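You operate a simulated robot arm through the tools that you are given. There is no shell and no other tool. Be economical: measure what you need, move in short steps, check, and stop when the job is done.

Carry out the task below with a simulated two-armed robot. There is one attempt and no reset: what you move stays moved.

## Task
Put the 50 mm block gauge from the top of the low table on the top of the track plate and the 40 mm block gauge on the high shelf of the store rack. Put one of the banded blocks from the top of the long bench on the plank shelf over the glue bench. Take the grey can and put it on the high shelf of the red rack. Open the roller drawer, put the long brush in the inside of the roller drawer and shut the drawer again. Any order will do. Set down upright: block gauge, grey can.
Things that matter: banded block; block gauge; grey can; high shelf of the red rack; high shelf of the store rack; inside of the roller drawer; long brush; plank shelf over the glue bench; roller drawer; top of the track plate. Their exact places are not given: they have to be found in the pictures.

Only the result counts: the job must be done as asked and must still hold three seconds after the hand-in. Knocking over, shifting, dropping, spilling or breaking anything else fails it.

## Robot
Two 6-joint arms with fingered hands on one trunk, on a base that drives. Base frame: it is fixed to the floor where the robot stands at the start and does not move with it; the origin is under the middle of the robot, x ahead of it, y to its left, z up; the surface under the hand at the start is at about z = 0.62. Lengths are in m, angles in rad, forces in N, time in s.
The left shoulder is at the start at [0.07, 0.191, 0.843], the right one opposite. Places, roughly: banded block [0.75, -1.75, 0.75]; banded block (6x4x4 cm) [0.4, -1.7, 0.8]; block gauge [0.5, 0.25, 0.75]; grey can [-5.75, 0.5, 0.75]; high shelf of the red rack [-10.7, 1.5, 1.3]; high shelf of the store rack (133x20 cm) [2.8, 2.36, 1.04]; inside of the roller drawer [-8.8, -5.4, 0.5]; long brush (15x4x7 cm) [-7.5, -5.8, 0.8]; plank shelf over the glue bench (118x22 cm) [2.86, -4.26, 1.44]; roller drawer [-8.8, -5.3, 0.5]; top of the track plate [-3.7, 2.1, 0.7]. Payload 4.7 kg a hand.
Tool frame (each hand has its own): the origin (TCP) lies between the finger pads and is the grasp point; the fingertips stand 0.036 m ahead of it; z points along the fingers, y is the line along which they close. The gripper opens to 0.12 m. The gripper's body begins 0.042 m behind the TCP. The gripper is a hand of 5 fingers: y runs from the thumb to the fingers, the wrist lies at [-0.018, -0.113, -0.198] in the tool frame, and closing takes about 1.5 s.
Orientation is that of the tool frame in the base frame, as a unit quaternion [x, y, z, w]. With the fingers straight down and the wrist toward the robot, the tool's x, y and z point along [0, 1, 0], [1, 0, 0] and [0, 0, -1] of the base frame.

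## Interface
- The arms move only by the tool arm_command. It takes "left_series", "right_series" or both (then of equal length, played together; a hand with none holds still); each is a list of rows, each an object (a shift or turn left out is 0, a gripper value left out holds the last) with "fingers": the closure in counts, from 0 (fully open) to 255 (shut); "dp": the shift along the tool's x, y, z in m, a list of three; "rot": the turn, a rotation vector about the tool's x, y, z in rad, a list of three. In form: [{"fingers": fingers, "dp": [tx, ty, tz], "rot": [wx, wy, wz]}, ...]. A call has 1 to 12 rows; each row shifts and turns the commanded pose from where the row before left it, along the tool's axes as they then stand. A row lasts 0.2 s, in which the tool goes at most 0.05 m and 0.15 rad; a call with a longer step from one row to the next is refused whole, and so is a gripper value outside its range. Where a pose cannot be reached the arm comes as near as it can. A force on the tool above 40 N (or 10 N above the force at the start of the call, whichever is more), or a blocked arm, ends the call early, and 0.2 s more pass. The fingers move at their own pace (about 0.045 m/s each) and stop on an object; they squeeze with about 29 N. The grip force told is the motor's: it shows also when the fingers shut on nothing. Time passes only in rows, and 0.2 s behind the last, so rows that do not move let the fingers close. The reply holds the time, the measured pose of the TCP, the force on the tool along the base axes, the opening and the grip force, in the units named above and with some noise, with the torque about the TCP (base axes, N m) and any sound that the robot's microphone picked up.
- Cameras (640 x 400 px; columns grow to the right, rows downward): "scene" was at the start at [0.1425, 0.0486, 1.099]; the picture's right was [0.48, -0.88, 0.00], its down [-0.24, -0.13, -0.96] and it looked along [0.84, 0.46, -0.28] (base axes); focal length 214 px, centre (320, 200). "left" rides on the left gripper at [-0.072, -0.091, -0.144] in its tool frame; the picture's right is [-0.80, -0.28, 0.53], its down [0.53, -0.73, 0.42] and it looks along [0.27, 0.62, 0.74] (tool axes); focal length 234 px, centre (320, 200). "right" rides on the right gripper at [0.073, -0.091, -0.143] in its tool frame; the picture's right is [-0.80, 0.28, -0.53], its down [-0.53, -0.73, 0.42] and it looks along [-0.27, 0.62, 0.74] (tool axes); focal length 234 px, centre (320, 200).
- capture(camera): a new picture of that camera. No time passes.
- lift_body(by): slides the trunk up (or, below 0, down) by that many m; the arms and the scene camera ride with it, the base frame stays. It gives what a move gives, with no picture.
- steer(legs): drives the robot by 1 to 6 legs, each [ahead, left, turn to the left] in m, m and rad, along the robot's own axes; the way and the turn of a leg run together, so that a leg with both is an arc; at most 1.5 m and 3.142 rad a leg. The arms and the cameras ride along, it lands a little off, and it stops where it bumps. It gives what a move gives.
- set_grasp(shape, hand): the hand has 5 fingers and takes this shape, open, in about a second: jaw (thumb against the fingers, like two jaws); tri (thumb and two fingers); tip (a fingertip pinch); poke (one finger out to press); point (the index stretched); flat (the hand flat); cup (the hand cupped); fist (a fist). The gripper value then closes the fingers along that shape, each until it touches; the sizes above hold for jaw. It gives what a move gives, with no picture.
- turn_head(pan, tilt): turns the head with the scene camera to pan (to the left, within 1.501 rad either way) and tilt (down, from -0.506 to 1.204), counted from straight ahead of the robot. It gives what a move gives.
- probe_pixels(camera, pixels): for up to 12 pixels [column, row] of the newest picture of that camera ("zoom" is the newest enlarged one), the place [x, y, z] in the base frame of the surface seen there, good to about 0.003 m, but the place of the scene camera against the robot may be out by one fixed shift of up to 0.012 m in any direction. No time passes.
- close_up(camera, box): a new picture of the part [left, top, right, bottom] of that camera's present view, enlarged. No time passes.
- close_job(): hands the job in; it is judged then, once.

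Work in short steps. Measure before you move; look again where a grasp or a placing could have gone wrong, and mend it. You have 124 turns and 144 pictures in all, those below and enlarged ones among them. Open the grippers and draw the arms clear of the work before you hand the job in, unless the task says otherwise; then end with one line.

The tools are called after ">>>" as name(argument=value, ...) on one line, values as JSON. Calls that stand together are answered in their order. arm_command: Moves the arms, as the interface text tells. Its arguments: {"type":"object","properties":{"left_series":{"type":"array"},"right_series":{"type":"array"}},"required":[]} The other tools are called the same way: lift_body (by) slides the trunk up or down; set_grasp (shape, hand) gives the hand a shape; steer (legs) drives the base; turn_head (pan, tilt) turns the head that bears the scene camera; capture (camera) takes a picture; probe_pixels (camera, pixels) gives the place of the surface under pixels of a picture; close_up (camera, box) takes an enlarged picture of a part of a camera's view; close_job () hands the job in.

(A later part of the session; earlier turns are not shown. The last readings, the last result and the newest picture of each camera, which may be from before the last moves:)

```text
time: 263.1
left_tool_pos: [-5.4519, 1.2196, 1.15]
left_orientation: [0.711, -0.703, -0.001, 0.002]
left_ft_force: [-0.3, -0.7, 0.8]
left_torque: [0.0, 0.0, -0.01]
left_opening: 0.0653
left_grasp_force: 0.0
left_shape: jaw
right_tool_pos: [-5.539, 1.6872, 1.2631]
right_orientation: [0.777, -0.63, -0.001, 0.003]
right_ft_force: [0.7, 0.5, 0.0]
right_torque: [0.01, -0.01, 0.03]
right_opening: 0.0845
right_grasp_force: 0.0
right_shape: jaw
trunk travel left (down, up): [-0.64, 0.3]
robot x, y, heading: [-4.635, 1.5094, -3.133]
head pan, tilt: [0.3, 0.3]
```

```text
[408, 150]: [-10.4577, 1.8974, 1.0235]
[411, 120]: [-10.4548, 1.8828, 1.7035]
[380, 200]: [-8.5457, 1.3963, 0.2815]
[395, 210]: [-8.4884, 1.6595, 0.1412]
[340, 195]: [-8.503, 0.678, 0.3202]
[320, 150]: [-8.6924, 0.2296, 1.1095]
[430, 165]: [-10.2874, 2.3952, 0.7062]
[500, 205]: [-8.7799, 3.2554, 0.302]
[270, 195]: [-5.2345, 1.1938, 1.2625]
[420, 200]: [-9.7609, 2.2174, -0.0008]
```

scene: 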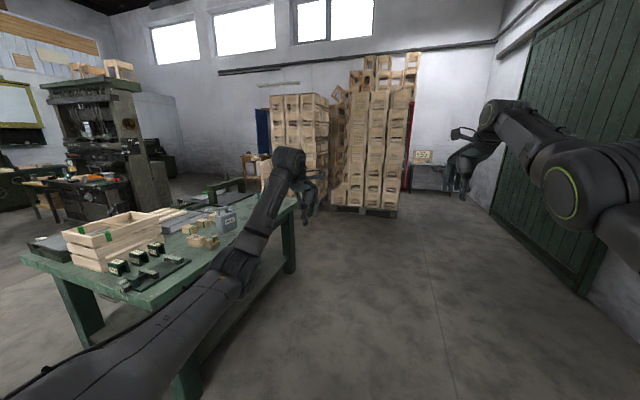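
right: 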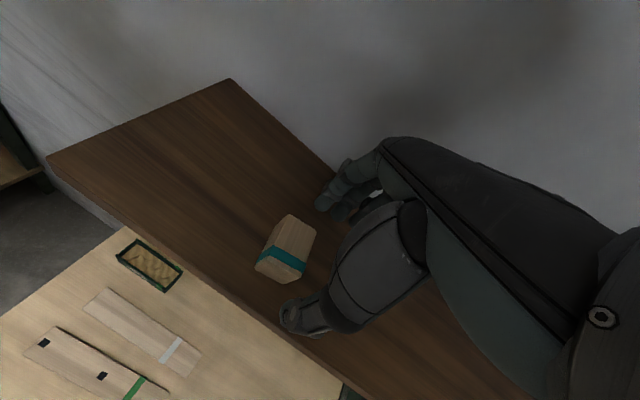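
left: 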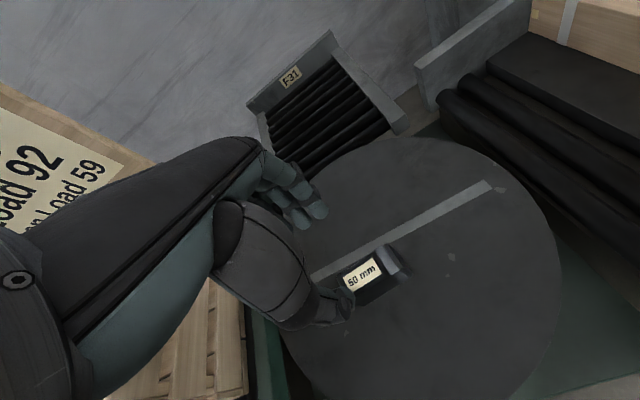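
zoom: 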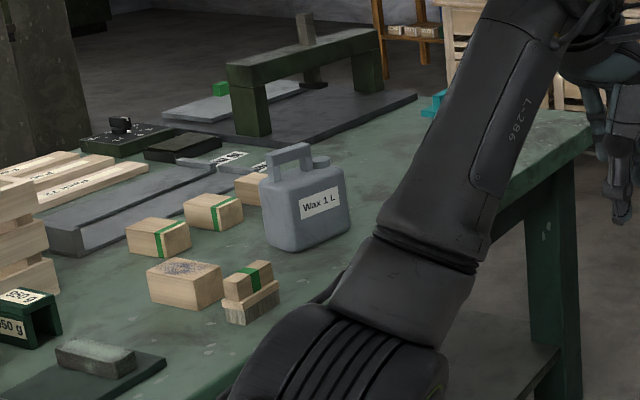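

The can "Wax 1 L" stands near (-5.83, 0.48), body top 0.917, long axis nearly along x. I drive to its north side, face south, and look with the right camera.

>>> steer(legs=[[0.98, -0.03, 0], [0, 0, 1.56]])

>>> capture(camera="right")

>>> turn_head(pan=-0.2, tilt=0.6)

>>> capture(camera="scene")

```text
time: 272.4
left_tool_pos: [-5.3548, 0.7131, 1.1498]
left_orientation: [1.0, 0.003, -0.001, 0.002]
left_ft_force: [-0.6, 0.7, 0.3]
left_torque: [0.01, 0.02, 0.0]
left_opening: 0.0654
left_grasp_force: 0.1
left_shape: jaw
right_tool_pos: [-5.822, 0.6285, 1.2638]
right_orientation: [0.995, 0.102, 0.002, 0.002]
right_ft_force: [0.4, -0.1, -0.1]
right_torque: [-0.01, -0.03, -0.02]
right_opening: 0.0848
right_grasp_force: 0.0
right_shape: jaw
trunk travel left (down, up): [-0.64, 0.3]
robot x, y, heading: [-5.6398, 1.5377, -1.566]
head pan, tilt: [0.3, 0.3]
```

```text
67 pictures are left
```

right: 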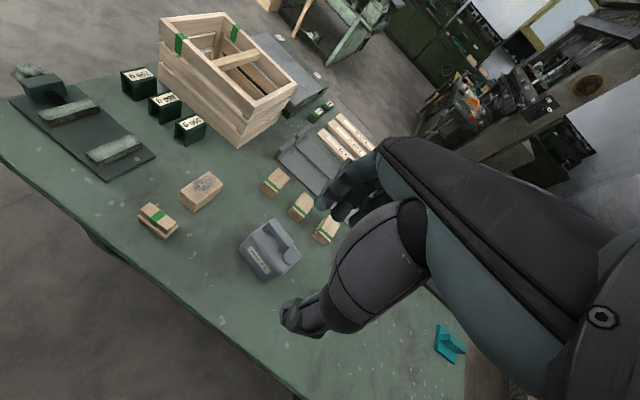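

```text
time: 273.3
left_tool_pos: [-5.3557, 0.7115, 1.1493]
left_orientation: [1.0, 0.004, 0.0, 0.001]
left_ft_force: [0.3, 0.1, -1.1]
left_torque: [0.0, -0.04, 0.0]
left_opening: 0.0654
left_grasp_force: 0.0
left_shape: jaw
right_tool_pos: [-5.8236, 0.6279, 1.2626]
right_orientation: [0.995, 0.101, 0.002, 0.003]
right_ft_force: [0.4, -0.1, 0.0]
right_torque: [0.02, 0.0, -0.01]
right_opening: 0.0842
right_grasp_force: 0.0
right_shape: jaw
trunk travel left (down, up): [-0.64, 0.3]
robot x, y, heading: [-5.6367, 1.5342, -1.567]
head pan, tilt: [-0.201, 0.6]
```

```text
66 pictures are left
```

scene: 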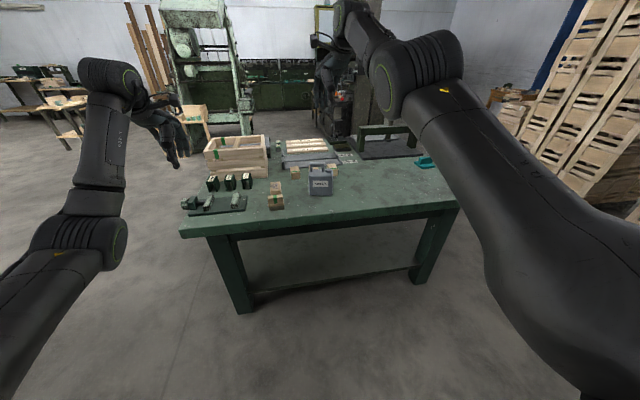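

>>> close_up(camera="right", box=[200, 190, 360, 290])

>>> probe_pixels(camera="zoom", pixels=[[250, 130], [335, 155], [165, 225], [280, 340], [390, 260], [320, 245], [220, 205], [290, 190], [260, 230], [310, 290], [375, 230], [170, 180]])

```text
4.00 times, centred on (280, 240) of right
```

zoom: 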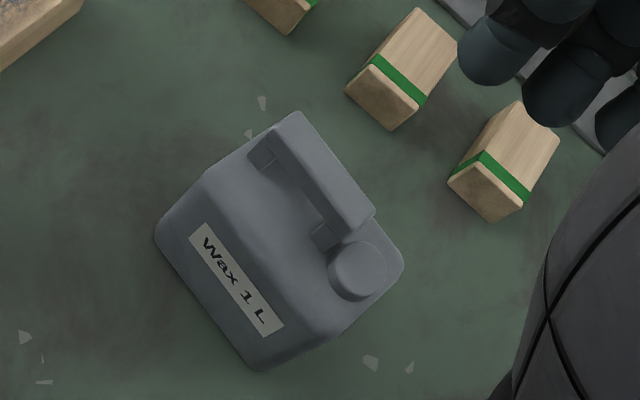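

```text
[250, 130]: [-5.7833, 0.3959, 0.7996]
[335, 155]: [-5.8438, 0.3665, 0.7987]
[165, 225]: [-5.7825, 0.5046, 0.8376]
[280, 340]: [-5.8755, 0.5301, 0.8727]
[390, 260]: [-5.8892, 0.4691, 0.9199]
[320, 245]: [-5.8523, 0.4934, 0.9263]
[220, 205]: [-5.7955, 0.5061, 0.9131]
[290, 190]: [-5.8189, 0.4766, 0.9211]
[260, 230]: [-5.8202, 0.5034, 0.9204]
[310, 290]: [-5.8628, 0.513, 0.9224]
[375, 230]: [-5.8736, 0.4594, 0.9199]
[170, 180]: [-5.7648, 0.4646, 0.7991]
```

I probe the handle and cap of the can for their heights.

>>> probe_pixels(camera="zoom", pixels=[[300, 125], [350, 200], [320, 165], [285, 135], [358, 270], [265, 160], [370, 215], [395, 250], [330, 335], [260, 365], [340, 180], [240, 160]])

```text
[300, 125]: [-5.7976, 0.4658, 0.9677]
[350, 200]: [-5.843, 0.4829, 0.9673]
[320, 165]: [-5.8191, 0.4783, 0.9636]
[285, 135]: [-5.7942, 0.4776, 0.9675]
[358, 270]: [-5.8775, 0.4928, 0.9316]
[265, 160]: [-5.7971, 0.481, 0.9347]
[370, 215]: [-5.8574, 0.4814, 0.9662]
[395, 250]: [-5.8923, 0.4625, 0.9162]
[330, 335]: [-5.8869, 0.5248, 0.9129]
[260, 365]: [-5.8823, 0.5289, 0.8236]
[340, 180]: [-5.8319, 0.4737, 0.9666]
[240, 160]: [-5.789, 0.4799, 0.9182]
```

Handle top is 0.967 and body top 0.921, about 65 mm deep and yawed. I drive 0.13 ahead, lower the trunk, turn the tool by 0.447 and come above the body.

>>> steer(legs=[[0.13, 0, 0]])

>>> lift_body(by=-0.08)

>>> arm_command(right_series=[{"fingers": 40, "rot": [0, 0, 0.149]}, {"rot": [0, 0, 0.149]}, {"rot": [0, 0, 0.149]}, {"dp": [-0.012, 0.015, 0]}, {"dp": [0, 0, 0.04]}, {"dp": [0, 0, 0.04]}, {}])

>>> capture(camera="right")

```text
time: 274.6
left_tool_pos: [-5.3527, 0.5859, 1.1522]
left_orientation: [1.0, 0.004, 0.0, 0.003]
left_ft_force: [-0.6, -0.1, 0.2]
left_torque: [0.0, 0.01, 0.0]
left_opening: 0.0656
left_grasp_force: 0.0
left_shape: jaw
right_tool_pos: [-5.8195, 0.5011, 1.2646]
right_orientation: [0.995, 0.103, 0.002, 0.003]
right_ft_force: [0.8, 0.5, -0.5]
right_torque: [-0.03, -0.02, 0.04]
right_opening: 0.0845
right_grasp_force: 0.0
right_shape: jaw
trunk travel left (down, up): [-0.64, 0.3]
robot x, y, heading: [-5.639, 1.4076, -1.557]
head pan, tilt: [-0.201, 0.6]
```

```text
time: 275.7
left_tool_pos: [-5.3523, 0.5865, 1.07]
left_orientation: [1.0, 0.004, 0.0, 0.001]
left_ft_force: [-0.5, -0.1, 1.0]
left_torque: [0.02, -0.02, 0.01]
left_opening: 0.0653
left_grasp_force: 0.0
left_shape: jaw
right_tool_pos: [-5.8188, 0.4998, 1.1838]
right_orientation: [0.995, 0.102, 0.002, 0.002]
right_ft_force: [0.2, -0.1, 0.3]
right_torque: [0.03, -0.01, 0.01]
right_opening: 0.0842
right_grasp_force: 0.0
right_shape: jaw
trunk travel left (down, up): [-0.56, 0.38]
robot x, y, heading: [-5.6364, 1.4106, -1.563]
head pan, tilt: [-0.201, 0.6]
```

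```text
time: 277.3
left_tool_pos: [-5.3528, 0.5867, 1.0699]
left_orientation: [1.0, 0.004, 0.0, 0.002]
left_ft_force: [0.5, 0.9, -0.2]
left_torque: [-0.04, 0.0, 0.02]
left_opening: 0.0652
left_grasp_force: 0.0
left_shape: jaw
right_tool_pos: [-5.8338, 0.4733, 1.1085]
right_orientation: [0.993, -0.121, 0.002, 0.002]
right_ft_force: [-0.7, 0.2, 0.2]
right_torque: [-0.06, -0.01, 0.01]
right_opening: 0.1013
right_grasp_force: 0.1
right_shape: jaw
right hand out of reach, approached as far as the arm can: row 2, 4, 5, 6
trunk travel left (down, up): [-0.56, 0.38]
robot x, y, heading: [-5.6365, 1.4046, -1.563]
head pan, tilt: [-0.201, 0.6]
```

```text
64 pictures are left
```

right: 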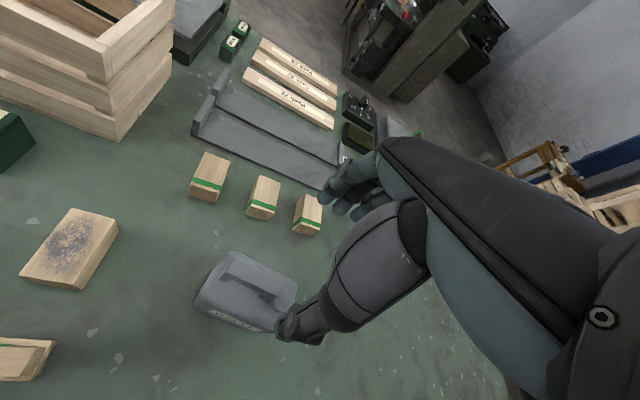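

I re-measure the can from this nearer view.

>>> close_up(camera="right", box=[170, 230, 330, 350])

>>> probe_pixels(camera="right", pixels=[[245, 262], [270, 290], [232, 253], [278, 296], [255, 265], [200, 300], [230, 317], [260, 326], [210, 280], [225, 255], [295, 290], [265, 312]])

```text
3.33 times, centred on (250, 290) of right
```

zoom: 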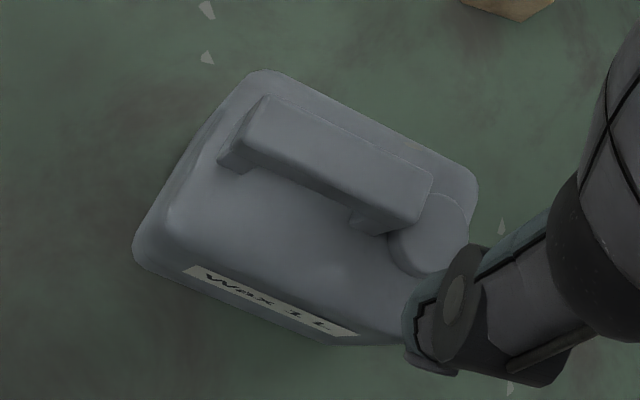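

```text
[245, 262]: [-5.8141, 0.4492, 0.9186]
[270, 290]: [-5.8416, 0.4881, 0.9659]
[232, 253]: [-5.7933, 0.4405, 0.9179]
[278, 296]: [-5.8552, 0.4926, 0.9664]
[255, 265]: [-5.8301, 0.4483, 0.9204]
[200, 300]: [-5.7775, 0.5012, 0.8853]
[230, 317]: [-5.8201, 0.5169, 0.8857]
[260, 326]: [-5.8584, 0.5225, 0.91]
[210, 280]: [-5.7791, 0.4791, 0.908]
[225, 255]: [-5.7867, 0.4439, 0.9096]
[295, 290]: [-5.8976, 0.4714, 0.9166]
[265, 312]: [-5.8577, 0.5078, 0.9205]
```

Centre is (-5.836, 0.483), depth 68 mm; I correct 1 cm and lower to z 0.97 first.

>>> arm_command(right_series=[{"dp": [-0.004, -0.009, 0.02]}, {"dp": [0, 0, 0.04]}, {"dp": [0, 0, 0.04]}, {"dp": [0, 0, 0.035]}, {}])

>>> close_up(camera="right", box=[170, 170, 410, 350])

```text
time: 278.5
left_tool_pos: [-5.3515, 0.5868, 1.0695]
left_orientation: [1.0, 0.004, 0.0, 0.002]
left_ft_force: [0.0, -0.1, 0.2]
left_torque: [0.0, 0.03, -0.01]
left_opening: 0.0654
left_grasp_force: 0.0
left_shape: jaw
right_tool_pos: [-5.8296, 0.4499, 0.9797]
right_orientation: [0.993, -0.12, 0.002, 0.002]
right_ft_force: [-1.0, -0.3, 0.9]
right_torque: [0.03, 0.0, 0.03]
right_opening: 0.101
right_grasp_force: 0.1
right_shape: jaw
right hand out of reach, approached as far as the arm can: row 1, 2, 3, 4
trunk travel left (down, up): [-0.56, 0.38]
robot x, y, heading: [-5.6397, 1.4089, -1.566]
head pan, tilt: [-0.201, 0.6]
```

```text
2.22 times, centred on (290, 260) of right
```

zoom: 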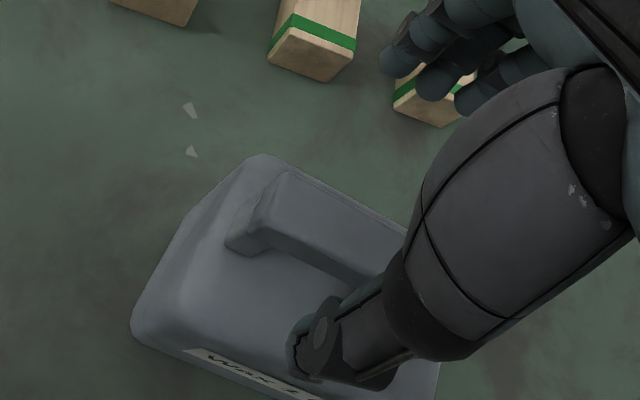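

The arm is at its inner limit and slid 3 cm south; I back the robot by 3.5 cm instead.

>>> steer(legs=[[-0.06, -0.006, 0]])

>>> arm_command(right_series=[{"dp": [0, 0.01, 0]}, {"dp": [0, 0.01, 0]}, {}])

>>> close_up(camera="right", box=[170, 170, 410, 350])

```text
time: 279.5
left_tool_pos: [-5.3588, 0.6459, 1.0701]
left_orientation: [1.0, 0.006, 0.0, 0.002]
left_ft_force: [-0.4, 0.9, -0.2]
left_torque: [-0.04, -0.04, -0.01]
left_opening: 0.0653
left_grasp_force: 0.1
left_shape: jaw
right_tool_pos: [-5.8364, 0.5092, 0.9814]
right_orientation: [0.993, -0.119, 0.002, 0.002]
right_ft_force: [-0.4, -0.1, -0.3]
right_torque: [-0.04, 0.03, 0.01]
right_opening: 0.101
right_grasp_force: 0.0
right_shape: jaw
trunk travel left (down, up): [-0.56, 0.38]
robot x, y, heading: [-5.6454, 1.4647, -1.558]
head pan, tilt: [-0.201, 0.6]
```

```text
time: 280.3
left_tool_pos: [-5.3575, 0.6463, 1.0699]
left_orientation: [1.0, 0.005, 0.0, 0.0]
left_ft_force: [0.4, -0.3, 0.7]
left_torque: [0.0, -0.03, 0.02]
left_opening: 0.0654
left_grasp_force: 0.1
left_shape: jaw
right_tool_pos: [-5.8362, 0.5095, 0.98]
right_orientation: [0.993, -0.12, 0.002, 0.001]
right_ft_force: [-0.4, -0.2, 0.1]
right_torque: [-0.01, -0.03, -0.02]
right_opening: 0.1012
right_grasp_force: 0.2
right_shape: jaw
right hand out of reach, approached as far as the arm can: row 1, 2
trunk travel left (down, up): [-0.56, 0.38]
robot x, y, heading: [-5.6458, 1.4652, -1.563]
head pan, tilt: [-0.201, 0.6]
```

```text
2.22 times, centred on (290, 260) of right
```

zoom: 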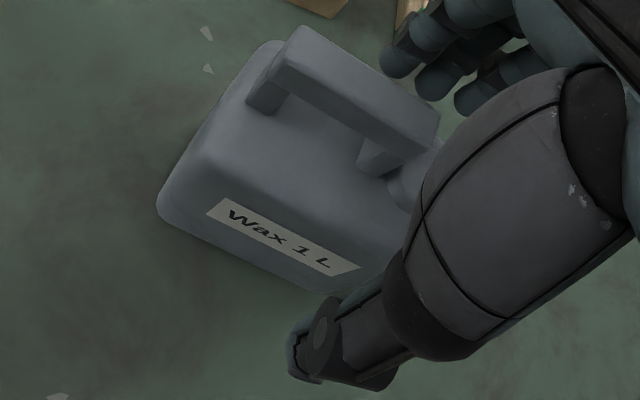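

The arm is against a joint limit in this yaw, so I place it with the base and trunk: 2.5 cm ahead, then 3 cm down, and look.

>>> steer(legs=[[0.026, 0, 0]])

>>> lift_body(by=-0.03)

>>> close_up(camera="right", box=[170, 170, 410, 350])

```text
time: 281.1
left_tool_pos: [-5.3572, 0.6229, 1.073]
left_orientation: [1.0, 0.006, 0.0, 0.004]
left_ft_force: [-0.1, -0.3, -0.3]
left_torque: [-0.05, -0.01, 0.03]
left_opening: 0.0657
left_grasp_force: 0.0
left_shape: jaw
right_tool_pos: [-5.8343, 0.4866, 0.9826]
right_orientation: [0.993, -0.118, 0.003, 0.003]
right_ft_force: [0.1, -0.1, -0.4]
right_torque: [0.0, -0.01, -0.01]
right_opening: 0.1012
right_grasp_force: 0.0
right_shape: jaw
trunk travel left (down, up): [-0.56, 0.38]
robot x, y, heading: [-5.6452, 1.4404, -1.562]
head pan, tilt: [-0.201, 0.6]
```

```text
time: 281.9
left_tool_pos: [-5.3574, 0.6225, 1.0413]
left_orientation: [1.0, 0.005, 0.0, 0.003]
left_ft_force: [0.7, -0.2, 0.4]
left_torque: [-0.02, 0.01, 0.01]
left_opening: 0.0655
left_grasp_force: 0.0
left_shape: jaw
right_tool_pos: [-5.8343, 0.4848, 0.9519]
right_orientation: [0.993, -0.119, 0.003, 0.002]
right_ft_force: [-0.1, 0.4, -0.9]
right_torque: [0.0, -0.01, 0.06]
right_opening: 0.1008
right_grasp_force: 0.1
right_shape: jaw
trunk travel left (down, up): [-0.53, 0.41]
robot x, y, heading: [-5.6424, 1.4456, -1.559]
head pan, tilt: [-0.201, 0.6]
```

```text
2.22 times, centred on (290, 260) of right
```

zoom: 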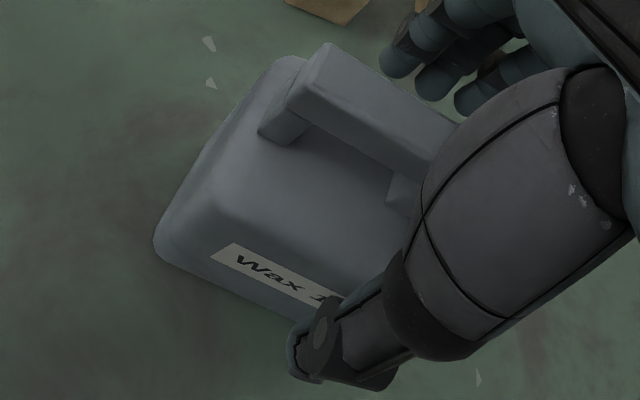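

The thumb is just in front of the label face and the fingers behind the body. I lower 2.2 cm by the trunk and close.

>>> lift_body(by=-0.022)

>>> close_up(camera="right", box=[170, 170, 410, 350])

```text
time: 282.5
left_tool_pos: [-5.3579, 0.6228, 1.0198]
left_orientation: [1.0, 0.005, -0.001, 0.003]
left_ft_force: [0.6, -0.4, 0.6]
left_torque: [0.0, 0.02, 0.0]
left_opening: 0.0656
left_grasp_force: 0.0
left_shape: jaw
right_tool_pos: [-5.8347, 0.4837, 0.9307]
right_orientation: [0.993, -0.12, 0.003, 0.003]
right_ft_force: [0.0, 0.1, 0.3]
right_torque: [-0.01, -0.01, -0.03]
right_opening: 0.1012
right_grasp_force: 0.1
right_shape: jaw
trunk travel left (down, up): [-0.508, 0.432]
robot x, y, heading: [-5.6423, 1.4419, -1.559]
head pan, tilt: [-0.201, 0.6]
```

```text
2.22 times, centred on (290, 260) of right
```

zoom: 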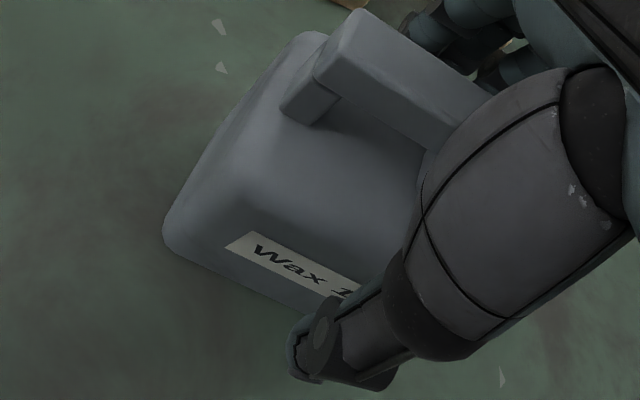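

No contact force yet; I close the hand.

>>> arm_command(right_series=[{"fingers": 255}, {}, {}, {}, {}, {}, {}, {}])

>>> close_up(camera="right", box=[170, 170, 410, 350])

```text
time: 284.3
left_tool_pos: [-5.3583, 0.62, 1.019]
left_orientation: [1.0, 0.005, 0.0, 0.003]
left_ft_force: [-0.1, 0.2, 0.5]
left_torque: [-0.01, 0.0, 0.01]
left_opening: 0.0656
left_grasp_force: 0.0
left_shape: jaw
right_tool_pos: [-5.8336, 0.4854, 0.9281]
right_orientation: [0.993, -0.119, 0.002, 0.002]
right_ft_force: [-0.1, 0.2, -1.0]
right_torque: [0.02, -0.02, 0.19]
right_opening: 0.0692
right_grasp_force: 29.2
right_shape: jaw
trunk travel left (down, up): [-0.508, 0.432]
robot x, y, heading: [-5.6416, 1.4411, -1.562]
head pan, tilt: [-0.201, 0.6]
```

```text
2.22 times, centred on (290, 260) of right
```

zoom: 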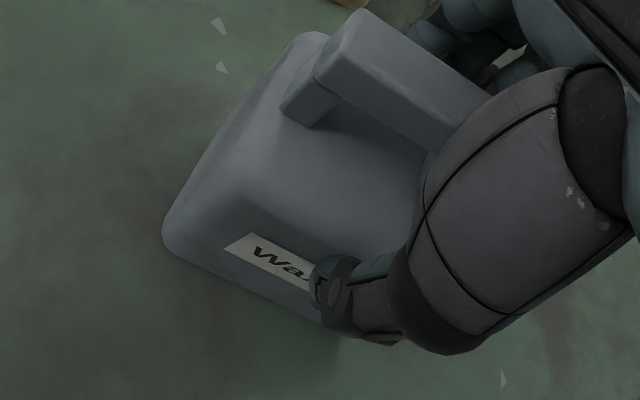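

The grip closed at 69 mm on the body. I lift with the trunk and check.

>>> lift_body(by=0.06)

>>> close_up(camera="right", box=[170, 170, 410, 350])

>>> lift_body(by=0.28)

>>> turn_head(pan=-1.3, tilt=0.2)

>>> capture(camera="scene")

```text
time: 285.3
left_tool_pos: [-5.3568, 0.6199, 1.0766]
left_orientation: [1.0, 0.005, 0.0, 0.002]
left_ft_force: [0.3, -0.8, 0.0]
left_torque: [0.01, 0.03, -0.01]
left_opening: 0.0657
left_grasp_force: 0.0
left_shape: jaw
right_tool_pos: [-5.8345, 0.4842, 0.9879]
right_orientation: [0.993, -0.119, 0.003, 0.001]
right_ft_force: [0.0, -0.5, -7.8]
right_torque: [0.02, -0.01, 0.0]
right_opening: 0.0698
right_grasp_force: 28.9
right_shape: jaw
trunk travel left (down, up): [-0.568, 0.372]
robot x, y, heading: [-5.6432, 1.4443, -1.561]
head pan, tilt: [-0.201, 0.6]
```

```text
2.22 times, centred on (290, 260) of right
```

zoom: 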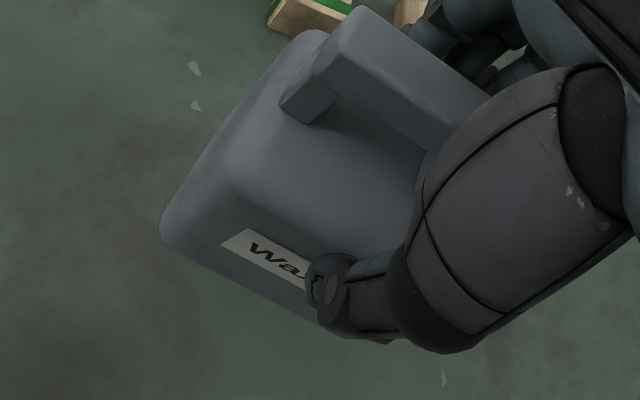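

```text
time: 288.2
left_tool_pos: [-5.3575, 0.6198, 1.3574]
left_orientation: [1.0, 0.006, 0.001, 0.002]
left_ft_force: [0.1, 0.3, -0.3]
left_torque: [0.03, -0.02, 0.01]
left_opening: 0.0656
left_grasp_force: 0.1
left_shape: jaw
right_tool_pos: [-5.8339, 0.4828, 1.2675]
right_orientation: [0.993, -0.119, 0.002, 0.001]
right_ft_force: [0.5, 0.3, -6.2]
right_torque: [0.0, -0.04, -0.04]
right_opening: 0.0696
right_grasp_force: 29.0
right_shape: jaw
trunk travel left (down, up): [-0.848, 0.092]
robot x, y, heading: [-5.6396, 1.4426, -1.563]
head pan, tilt: [-0.201, 0.6]
```

```text
time: 289.5
left_tool_pos: [-5.3573, 0.62, 1.3568]
left_orientation: [1.0, 0.005, 0.0, 0.002]
left_ft_force: [0.0, 0.0, 0.9]
left_torque: [-0.04, 0.0, 0.01]
left_opening: 0.0654
left_grasp_force: 0.1
left_shape: jaw
right_tool_pos: [-5.8353, 0.4832, 1.2678]
right_orientation: [0.993, -0.118, 0.002, 0.001]
right_ft_force: [-0.4, -0.9, -6.6]
right_torque: [0.03, 0.03, -0.02]
right_opening: 0.0698
right_grasp_force: 29.1
right_shape: jaw
trunk travel left (down, up): [-0.848, 0.092]
robot x, y, heading: [-5.6447, 1.4415, -1.566]
head pan, tilt: [-1.3, 0.201]
```

```text
56 pictures are left
```

scene: 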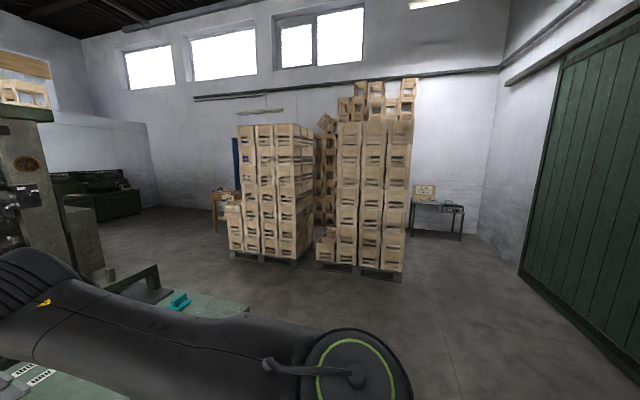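

The can is held (about 6.5 N). The red rack lies behind the pallet stacks; I drive west along the corridor by the door and look.

>>> steer(legs=[[-0.1, 0, 0], [0, 0, -1.576], [1.5, 0, 0], [0, -0.85, 0], [1.5, 0, 0]])

>>> turn_head(pan=0.4, tilt=0.2)

>>> capture(camera="scene")

```text
time: 313.2
left_tool_pos: [-9.508, 2.2023, 1.358]
left_orientation: [-0.704, 0.71, 0.002, -0.002]
left_ft_force: [0.8, 0.3, -0.7]
left_torque: [-0.02, 0.01, 0.01]
left_opening: 0.0656
left_grasp_force: 0.0
left_shape: jaw
right_tool_pos: [-9.635, 2.6829, 1.2688]
right_orientation: [-0.609, 0.793, -0.001, -0.003]
right_ft_force: [0.3, 0.4, -7.3]
right_torque: [0.03, -0.02, -0.03]
right_opening: 0.0688
right_grasp_force: 29.4
right_shape: jaw
trunk travel left (down, up): [-0.848, 0.092]
robot x, y, heading: [-8.6798, 2.4697, 3.131]
head pan, tilt: [-1.3, 0.201]
```

```text
time: 315.0
left_tool_pos: [-9.5075, 2.2025, 1.3579]
left_orientation: [-0.704, 0.71, 0.001, -0.001]
left_ft_force: [0.8, 0.1, 0.4]
left_torque: [0.0, 0.01, 0.0]
left_opening: 0.0656
left_grasp_force: 0.0
left_shape: jaw
right_tool_pos: [-9.6349, 2.6805, 1.2687]
right_orientation: [-0.61, 0.793, -0.001, -0.003]
right_ft_force: [-0.2, 0.3, -7.0]
right_torque: [-0.03, -0.04, -0.03]
right_opening: 0.069
right_grasp_force: 29.3
right_shape: jaw
trunk travel left (down, up): [-0.848, 0.092]
robot x, y, heading: [-8.6827, 2.4719, 3.133]
head pan, tilt: [0.4, 0.201]
```

```text
55 pictures are left
```

scene: 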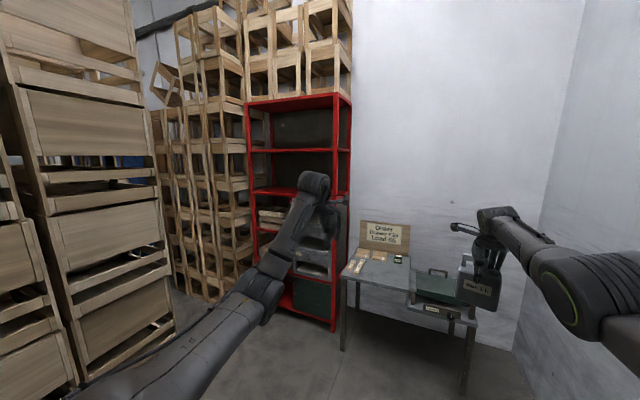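

The red rack is in view. I enlarge and measure its shelves.

>>> close_up(camera="scene", box=[220, 80, 380, 330])

>>> probe_pixels(camera="scene", pixels=[[250, 151], [330, 150], [347, 150], [260, 190], [290, 190], [265, 186], [300, 165], [246, 130], [350, 120], [200, 270], [300, 145], [280, 187]])

```text
1.60 times, centred on (300, 205) of scene
```

zoom: 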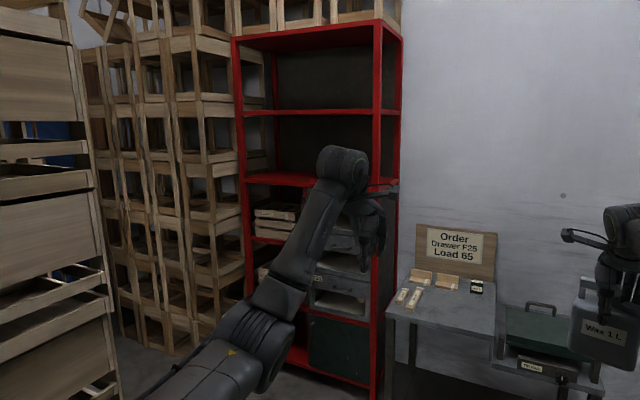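

```text
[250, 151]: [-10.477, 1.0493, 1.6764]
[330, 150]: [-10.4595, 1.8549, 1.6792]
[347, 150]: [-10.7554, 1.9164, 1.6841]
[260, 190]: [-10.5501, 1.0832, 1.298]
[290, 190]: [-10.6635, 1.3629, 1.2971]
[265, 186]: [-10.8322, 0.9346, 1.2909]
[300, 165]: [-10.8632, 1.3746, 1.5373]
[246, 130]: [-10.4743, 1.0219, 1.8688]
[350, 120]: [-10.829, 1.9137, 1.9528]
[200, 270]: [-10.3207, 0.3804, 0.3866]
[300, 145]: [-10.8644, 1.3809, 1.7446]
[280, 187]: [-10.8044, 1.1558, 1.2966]
```

The high shelf: z 1.297, x -10.47 to -10.86, y 1.03-1.90, next shelf at 1.675. I measure the pallet stack's corner and the desk before choosing where to stand.

>>> probe_pixels(camera="scene", pixels=[[168, 300], [160, 200], [100, 330], [344, 330], [350, 275], [465, 370], [410, 295], [385, 240], [333, 320], [130, 120], [400, 225], [150, 100]])

>>> turn_head(pan=0.9, tilt=0.35)

>>> capture(camera="scene")

```text
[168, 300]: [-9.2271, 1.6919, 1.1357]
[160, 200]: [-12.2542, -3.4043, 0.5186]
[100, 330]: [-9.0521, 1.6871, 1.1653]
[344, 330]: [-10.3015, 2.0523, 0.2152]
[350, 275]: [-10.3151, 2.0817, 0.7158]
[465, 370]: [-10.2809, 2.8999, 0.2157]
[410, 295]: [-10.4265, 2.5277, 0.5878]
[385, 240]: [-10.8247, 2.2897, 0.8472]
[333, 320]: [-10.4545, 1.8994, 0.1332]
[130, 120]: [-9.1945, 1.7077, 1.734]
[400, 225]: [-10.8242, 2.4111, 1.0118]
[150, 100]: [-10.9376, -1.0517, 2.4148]
```

```text
time: 315.9
left_tool_pos: [-9.5086, 2.2025, 1.3573]
left_orientation: [-0.703, 0.711, 0.002, -0.001]
left_ft_force: [0.0, 0.9, 0.4]
left_torque: [-0.01, 0.02, 0.01]
left_opening: 0.0659
left_grasp_force: 0.0
left_shape: jaw
right_tool_pos: [-9.6357, 2.6812, 1.2682]
right_orientation: [-0.61, 0.792, -0.001, -0.002]
right_ft_force: [0.1, -0.4, -8.1]
right_torque: [-0.01, -0.02, 0.03]
right_opening: 0.0689
right_grasp_force: 28.7
right_shape: jaw
trunk travel left (down, up): [-0.848, 0.092]
robot x, y, heading: [-8.6845, 2.4726, 3.135]
head pan, tilt: [0.901, 0.351]
```

```text
53 pictures are left
```

scene: 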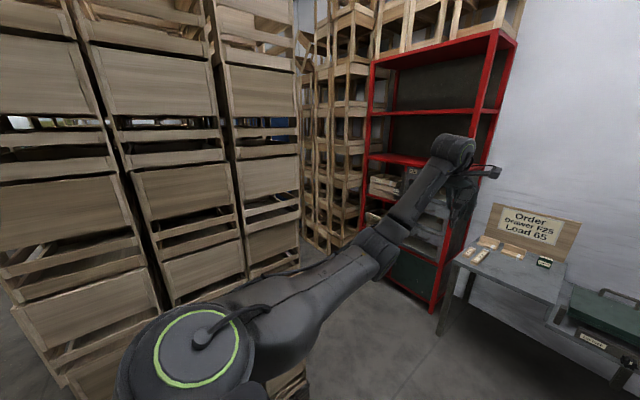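

The stack's corner is (-9.25, 1.69) and the desk starts at x -10.3, y 2.05. I raise the trunk fully and the right hand 9 cm here in the open.

>>> lift_body(by=0.092)

>>> arm_command(right_series=[{"dp": [0, 0, -0.03]}, {"dp": [0, 0, -0.03]}, {"dp": [0, 0, -0.03]}, {}])

>>> close_up(camera="right", box=[170, 170, 410, 350])

```text
time: 317.2
left_tool_pos: [-9.5086, 2.2021, 1.4488]
left_orientation: [-0.705, 0.709, 0.001, -0.002]
left_ft_force: [-0.1, -0.3, -0.1]
left_torque: [0.0, -0.02, -0.01]
left_opening: 0.0657
left_grasp_force: 0.1
left_shape: jaw
right_tool_pos: [-9.635, 2.6818, 1.3598]
right_orientation: [-0.61, 0.793, 0.0, -0.004]
right_ft_force: [-0.3, -1.0, -7.3]
right_torque: [-0.07, -0.02, 0.03]
right_opening: 0.069
right_grasp_force: 29.1
right_shape: jaw
trunk travel left (down, up): [-0.94, 0.0]
robot x, y, heading: [-8.6804, 2.4714, 3.131]
head pan, tilt: [0.901, 0.351]
```

```text
time: 318.2
left_tool_pos: [-9.5081, 2.2013, 1.4493]
left_orientation: [-0.704, 0.71, 0.002, -0.002]
left_ft_force: [0.1, 0.0, -0.3]
left_torque: [0.02, 0.01, -0.01]
left_opening: 0.0657
left_grasp_force: 0.0
left_shape: jaw
right_tool_pos: [-9.6238, 2.6852, 1.4476]
right_orientation: [-0.609, 0.793, -0.001, -0.003]
right_ft_force: [0.9, 0.4, -7.8]
right_torque: [-0.02, -0.03, -0.02]
right_opening: 0.069
right_grasp_force: 29.4
right_shape: jaw
right hand out of reach, approached as far as the arm can: row 2, 3
trunk travel left (down, up): [-0.94, 0.0]
robot x, y, heading: [-8.68, 2.4731, 3.132]
head pan, tilt: [0.901, 0.351]
```

```text
2.22 times, centred on (290, 260) of right
```

zoom: 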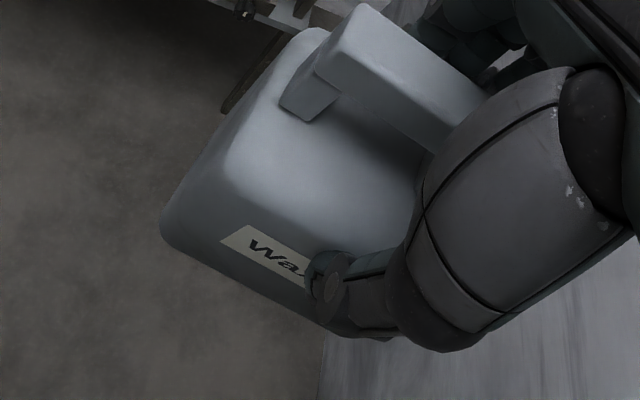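

The can's bottom is about 2 cm above the shelf level. I go further west, turn 0.45 left, and move to a stop just in front of the rack.

>>> steer(legs=[[0.62, 0, 0], [0, 0, 0.45], [0.291, 0.383, 0]])

>>> turn_head(pan=0.0, tilt=0.0)

>>> capture(camera="scene")

>>> capture(camera="right")

```text
time: 325.5
left_tool_pos: [-10.0357, 1.4119, 1.4514]
left_orientation: [0.844, -0.537, 0.0, 0.003]
left_ft_force: [-0.4, 0.6, -0.2]
left_torque: [-0.05, -0.02, 0.04]
left_opening: 0.0657
left_grasp_force: 0.0
left_shape: jaw
right_tool_pos: [-10.3468, 1.7975, 1.4478]
right_orientation: [0.769, -0.639, 0.002, 0.003]
right_ft_force: [-0.3, 0.3, -7.0]
right_torque: [-0.03, -0.05, 0.02]
right_opening: 0.0686
right_grasp_force: 29.5
right_shape: jaw
trunk travel left (down, up): [-0.94, 0.0]
robot x, y, heading: [-9.4054, 2.0073, -2.705]
head pan, tilt: [0.901, 0.351]
```

```text
time: 326.7
left_tool_pos: [-10.0357, 1.4095, 1.4498]
left_orientation: [0.843, -0.539, -0.001, 0.002]
left_ft_force: [0.0, -0.3, -0.4]
left_torque: [0.0, -0.02, -0.03]
left_opening: 0.0656
left_grasp_force: 0.1
left_shape: jaw
right_tool_pos: [-10.3475, 1.7964, 1.4482]
right_orientation: [0.769, -0.639, 0.002, 0.002]
right_ft_force: [0.7, -0.8, -6.3]
right_torque: [0.02, -0.04, 0.0]
right_opening: 0.0689
right_grasp_force: 29.4
right_shape: jaw
trunk travel left (down, up): [-0.94, 0.0]
robot x, y, heading: [-9.4023, 2.0062, -2.707]
head pan, tilt: [0.0, 0.0]
```

```text
51 pictures are left
```

scene: 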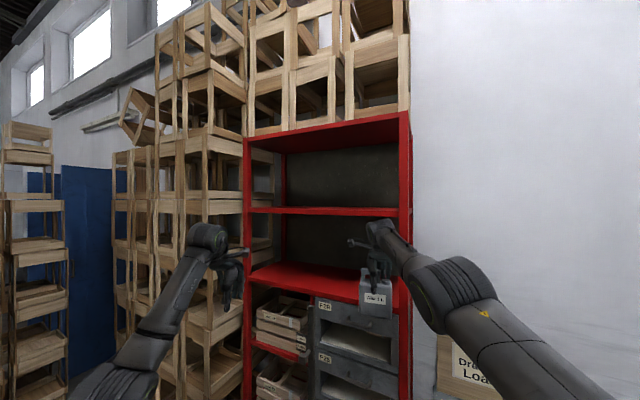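

```text
50 pictures are left
```

right: 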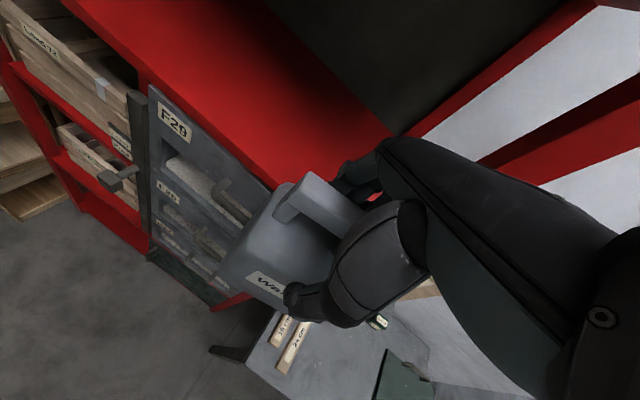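

The shelf is empty. I check the wrist's top height against the upper shelf's edge before going in.

>>> probe_pixels(camera="scene", pixels=[[378, 224], [372, 228], [385, 222], [330, 214], [330, 209], [360, 242], [300, 275], [330, 290], [400, 215], [402, 290]])

```text
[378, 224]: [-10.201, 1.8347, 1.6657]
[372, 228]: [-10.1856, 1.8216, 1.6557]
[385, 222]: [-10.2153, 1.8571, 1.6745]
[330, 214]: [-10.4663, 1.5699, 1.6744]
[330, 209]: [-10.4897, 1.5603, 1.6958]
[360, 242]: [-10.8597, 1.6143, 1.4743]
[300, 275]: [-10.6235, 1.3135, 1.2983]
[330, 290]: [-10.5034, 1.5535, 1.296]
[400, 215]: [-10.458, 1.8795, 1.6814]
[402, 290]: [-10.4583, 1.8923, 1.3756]
```

The wrist hump tops 1.69, level with the upper shelf's edge, so the TCP must stop near x -10.515; the can will then still be wholly on the shelf. I drive in diagonally.

>>> steer(legs=[[0.227, 0.09, 0]])

>>> capture(camera="right")

>>> capture(camera="scene")

```text
time: 328.5
left_tool_pos: [-10.2082, 1.2401, 1.4532]
left_orientation: [0.841, -0.542, -0.001, 0.003]
left_ft_force: [0.0, 0.0, 0.4]
left_torque: [-0.02, -0.02, 0.02]
left_opening: 0.0655
left_grasp_force: 0.0
left_shape: jaw
right_tool_pos: [-10.5166, 1.6284, 1.45]
right_orientation: [0.767, -0.642, 0.001, 0.004]
right_ft_force: [1.8, 0.4, -7.4]
right_torque: [-0.01, -0.02, -0.03]
right_opening: 0.0687
right_grasp_force: 28.6
right_shape: jaw
trunk travel left (down, up): [-0.94, 0.0]
robot x, y, heading: [-9.5753, 1.8318, -2.715]
head pan, tilt: [0.0, 0.0]
```

```text
49 pictures are left
```

right: 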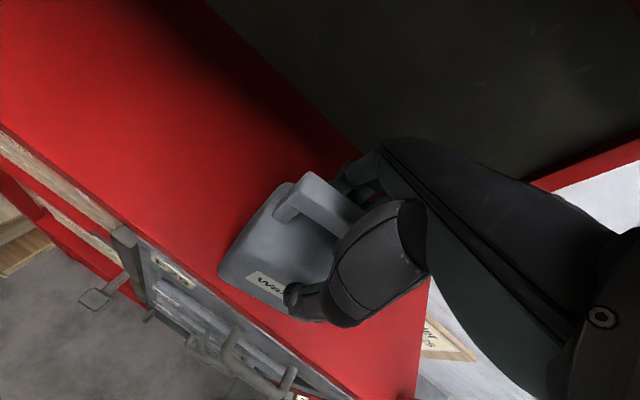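

```text
48 pictures are left
```

scene: 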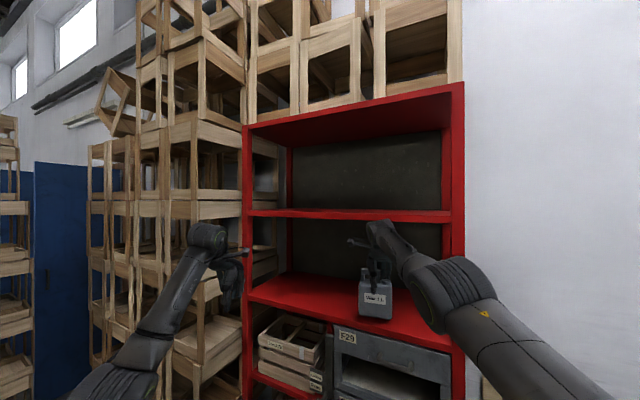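

The can hangs over the shelf. I lower with the trunk 18 mm, then in small steps to contact.

>>> lift_body(by=-0.018)

>>> lift_body(by=-0.004)

>>> close_up(camera="scene", box=[320, 200, 480, 350])

```text
time: 329.1
left_tool_pos: [-10.2096, 1.2393, 1.4334]
left_orientation: [0.841, -0.541, -0.001, 0.003]
left_ft_force: [1.5, 0.0, 0.3]
left_torque: [0.03, 0.02, 0.02]
left_opening: 0.0655
left_grasp_force: 0.1
left_shape: jaw
right_tool_pos: [-10.5184, 1.6264, 1.4305]
right_orientation: [0.766, -0.643, 0.002, 0.002]
right_ft_force: [-0.5, 0.0, -6.1]
right_torque: [0.01, -0.05, 0.0]
right_opening: 0.0686
right_grasp_force: 28.8
right_shape: jaw
trunk travel left (down, up): [-0.922, 0.018]
robot x, y, heading: [-9.5742, 1.8288, -2.718]
head pan, tilt: [0.0, 0.0]
```

```text
time: 329.7
left_tool_pos: [-10.2093, 1.238, 1.4297]
left_orientation: [0.841, -0.542, -0.001, 0.002]
left_ft_force: [0.2, 0.3, 0.7]
left_torque: [0.0, -0.02, 0.01]
left_opening: 0.0655
left_grasp_force: 0.1
left_shape: jaw
right_tool_pos: [-10.5185, 1.6261, 1.4293]
right_orientation: [0.766, -0.642, 0.0, 0.004]
right_ft_force: [-1.8, 0.2, 4.1]
right_torque: [0.07, 0.0, 0.03]
right_opening: 0.0684
right_grasp_force: 28.9
right_shape: jaw
trunk travel left (down, up): [-0.918, 0.022]
robot x, y, heading: [-9.5736, 1.833, -2.715]
head pan, tilt: [0.0, 0.0]
```

```text
2.67 times, centred on (400, 275) of scene
```

zoom: 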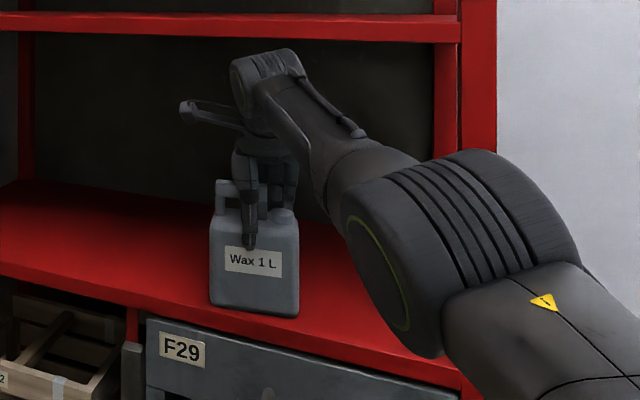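

Contact is felt and the can stands fully on the shelf. To avoid the wrist hitting the upper shelf, I open wide, rise just 3.7 cm above the body, and will slide sideways along the handle.

>>> arm_command(right_series=[{"fingers": 25}, {}, {}, {}, {}])

>>> lift_body(by=0.022)

>>> arm_command(right_series=[{"dp": [0, 0, -0.015]}, {}])

>>> close_up(camera="scene", box=[320, 200, 480, 350])

>>> close_up(camera="right", box=[170, 120, 490, 350])

```text
time: 330.9
left_tool_pos: [-10.21, 1.2376, 1.4291]
left_orientation: [0.841, -0.542, -0.002, 0.002]
left_ft_force: [-1.0, -0.4, 0.2]
left_torque: [-0.03, 0.0, 0.01]
left_opening: 0.0656
left_grasp_force: 0.0
left_shape: jaw
right_tool_pos: [-10.5196, 1.6259, 1.4267]
right_orientation: [0.767, -0.642, 0.001, 0.003]
right_ft_force: [-0.4, -0.1, 0.4]
right_torque: [-0.01, 0.01, -0.03]
right_opening: 0.1083
right_grasp_force: 0.1
right_shape: jaw
trunk travel left (down, up): [-0.918, 0.022]
robot x, y, heading: [-9.5753, 1.8295, -2.716]
head pan, tilt: [0.0, 0.0]
```

```text
time: 331.6
left_tool_pos: [-10.2096, 1.2364, 1.4515]
left_orientation: [0.84, -0.542, -0.001, 0.002]
left_ft_force: [0.7, -0.5, 0.2]
left_torque: [0.02, 0.0, 0.02]
left_opening: 0.0654
left_grasp_force: 0.1
left_shape: jaw
right_tool_pos: [-10.5165, 1.6264, 1.4487]
right_orientation: [0.766, -0.643, 0.001, 0.003]
right_ft_force: [0.8, 0.3, 0.8]
right_torque: [0.01, 0.01, 0.0]
right_opening: 0.1081
right_grasp_force: 0.0
right_shape: jaw
trunk travel left (down, up): [-0.94, 0.0]
robot x, y, heading: [-9.5742, 1.8284, -2.716]
head pan, tilt: [0.0, 0.0]
```

```text
time: 332.1
left_tool_pos: [-10.2087, 1.238, 1.4514]
left_orientation: [0.84, -0.542, -0.002, 0.002]
left_ft_force: [0.1, 0.5, 0.4]
left_torque: [0.02, 0.04, 0.0]
left_opening: 0.0655
left_grasp_force: 0.1
left_shape: jaw
right_tool_pos: [-10.5146, 1.6274, 1.4645]
right_orientation: [0.767, -0.642, 0.001, 0.002]
right_ft_force: [0.7, -0.7, 0.3]
right_torque: [0.0, 0.02, 0.01]
right_opening: 0.1082
right_grasp_force: 0.1
right_shape: jaw
right hand out of reach, approached as far as the arm can: row 1
trunk travel left (down, up): [-0.94, 0.0]
robot x, y, heading: [-9.5736, 1.8294, -2.714]
head pan, tilt: [0.0, 0.0]
```

```text
2.67 times, centred on (400, 275) of scene
```

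zoom: 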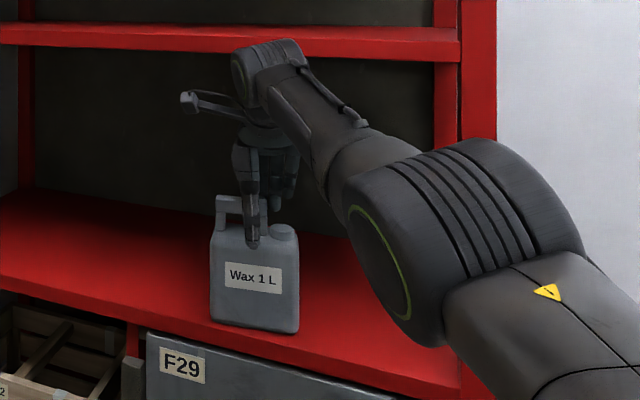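

```text
1.74 times, centred on (330, 235) of right
```

zoom: 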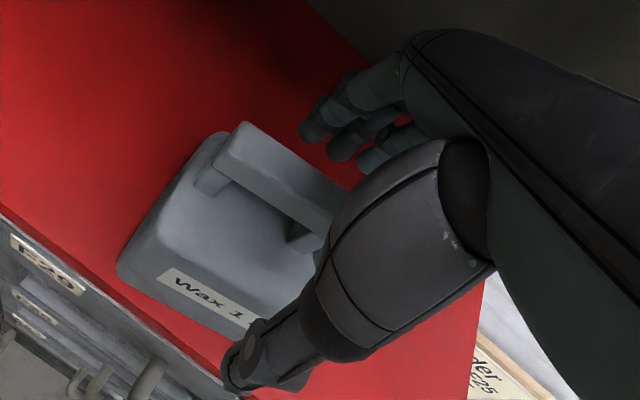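

The can is released and upright. I slide the hand south along the can's long axis by 16 cm, then back out.

>>> steer(legs=[[0.0386, 0.155, 0]])

>>> capture(camera="scene")

```text
time: 333.6
left_tool_pos: [-10.1804, 1.0666, 1.4514]
left_orientation: [0.851, -0.525, -0.001, 0.002]
left_ft_force: [-1.2, -0.7, 0.0]
left_torque: [-0.01, -0.04, -0.03]
left_opening: 0.0656
left_grasp_force: 0.1
left_shape: jaw
right_tool_pos: [-10.5019, 1.4454, 1.4625]
right_orientation: [0.779, -0.627, 0.002, 0.003]
right_ft_force: [0.5, 0.8, 0.7]
right_torque: [-0.06, 0.02, 0.0]
right_opening: 0.1083
right_grasp_force: 0.0
right_shape: jaw
trunk travel left (down, up): [-0.94, 0.0]
robot x, y, heading: [-9.5698, 1.6807, -2.675]
head pan, tilt: [0.0, 0.0]
```

```text
44 pictures are left
```

scene: 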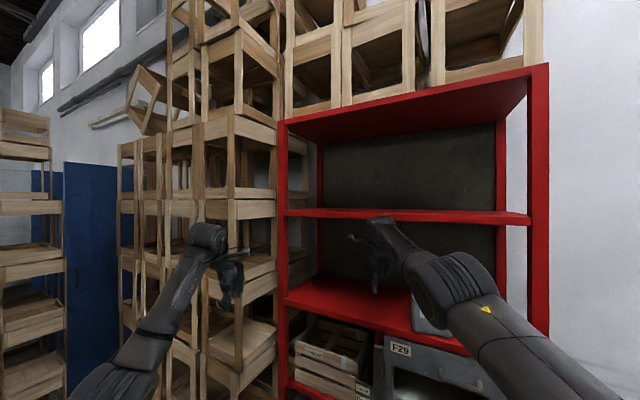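

The hand is south of the can, but the pallet stack is just behind the robot, so I retract by the arm: turn the tool a bit left to free the joint limit and pull straight out eastward.

>>> arm_command(right_series=[{"rot": [0, 0, -0.14]}, {"rot": [0, 0, -0.14]}, {"dp": [0.019, -0.035, 0]}, {"dp": [0.019, -0.035, 0]}])

>>> capture(camera="right")

```text
time: 334.6
left_tool_pos: [-10.1756, 1.0616, 1.4509]
left_orientation: [0.851, -0.525, -0.003, 0.002]
left_ft_force: [-0.8, 0.3, 0.0]
left_torque: [-0.01, 0.01, -0.01]
left_opening: 0.0659
left_grasp_force: 0.0
left_shape: jaw
right_tool_pos: [-10.4716, 1.4074, 1.4809]
right_orientation: [0.859, -0.512, 0.0, 0.001]
right_ft_force: [-0.1, -0.2, 0.2]
right_torque: [0.05, 0.03, -0.01]
right_opening: 0.1082
right_grasp_force: 0.0
right_shape: jaw
right hand out of reach, approached as far as the arm can: row 3, 4
trunk travel left (down, up): [-0.94, 0.0]
robot x, y, heading: [-9.5684, 1.6804, -2.676]
head pan, tilt: [0.0, 0.0]
```

```text
43 pictures are left
```

right: 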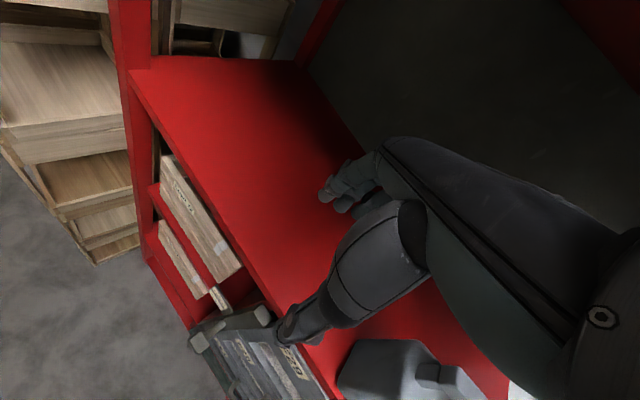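

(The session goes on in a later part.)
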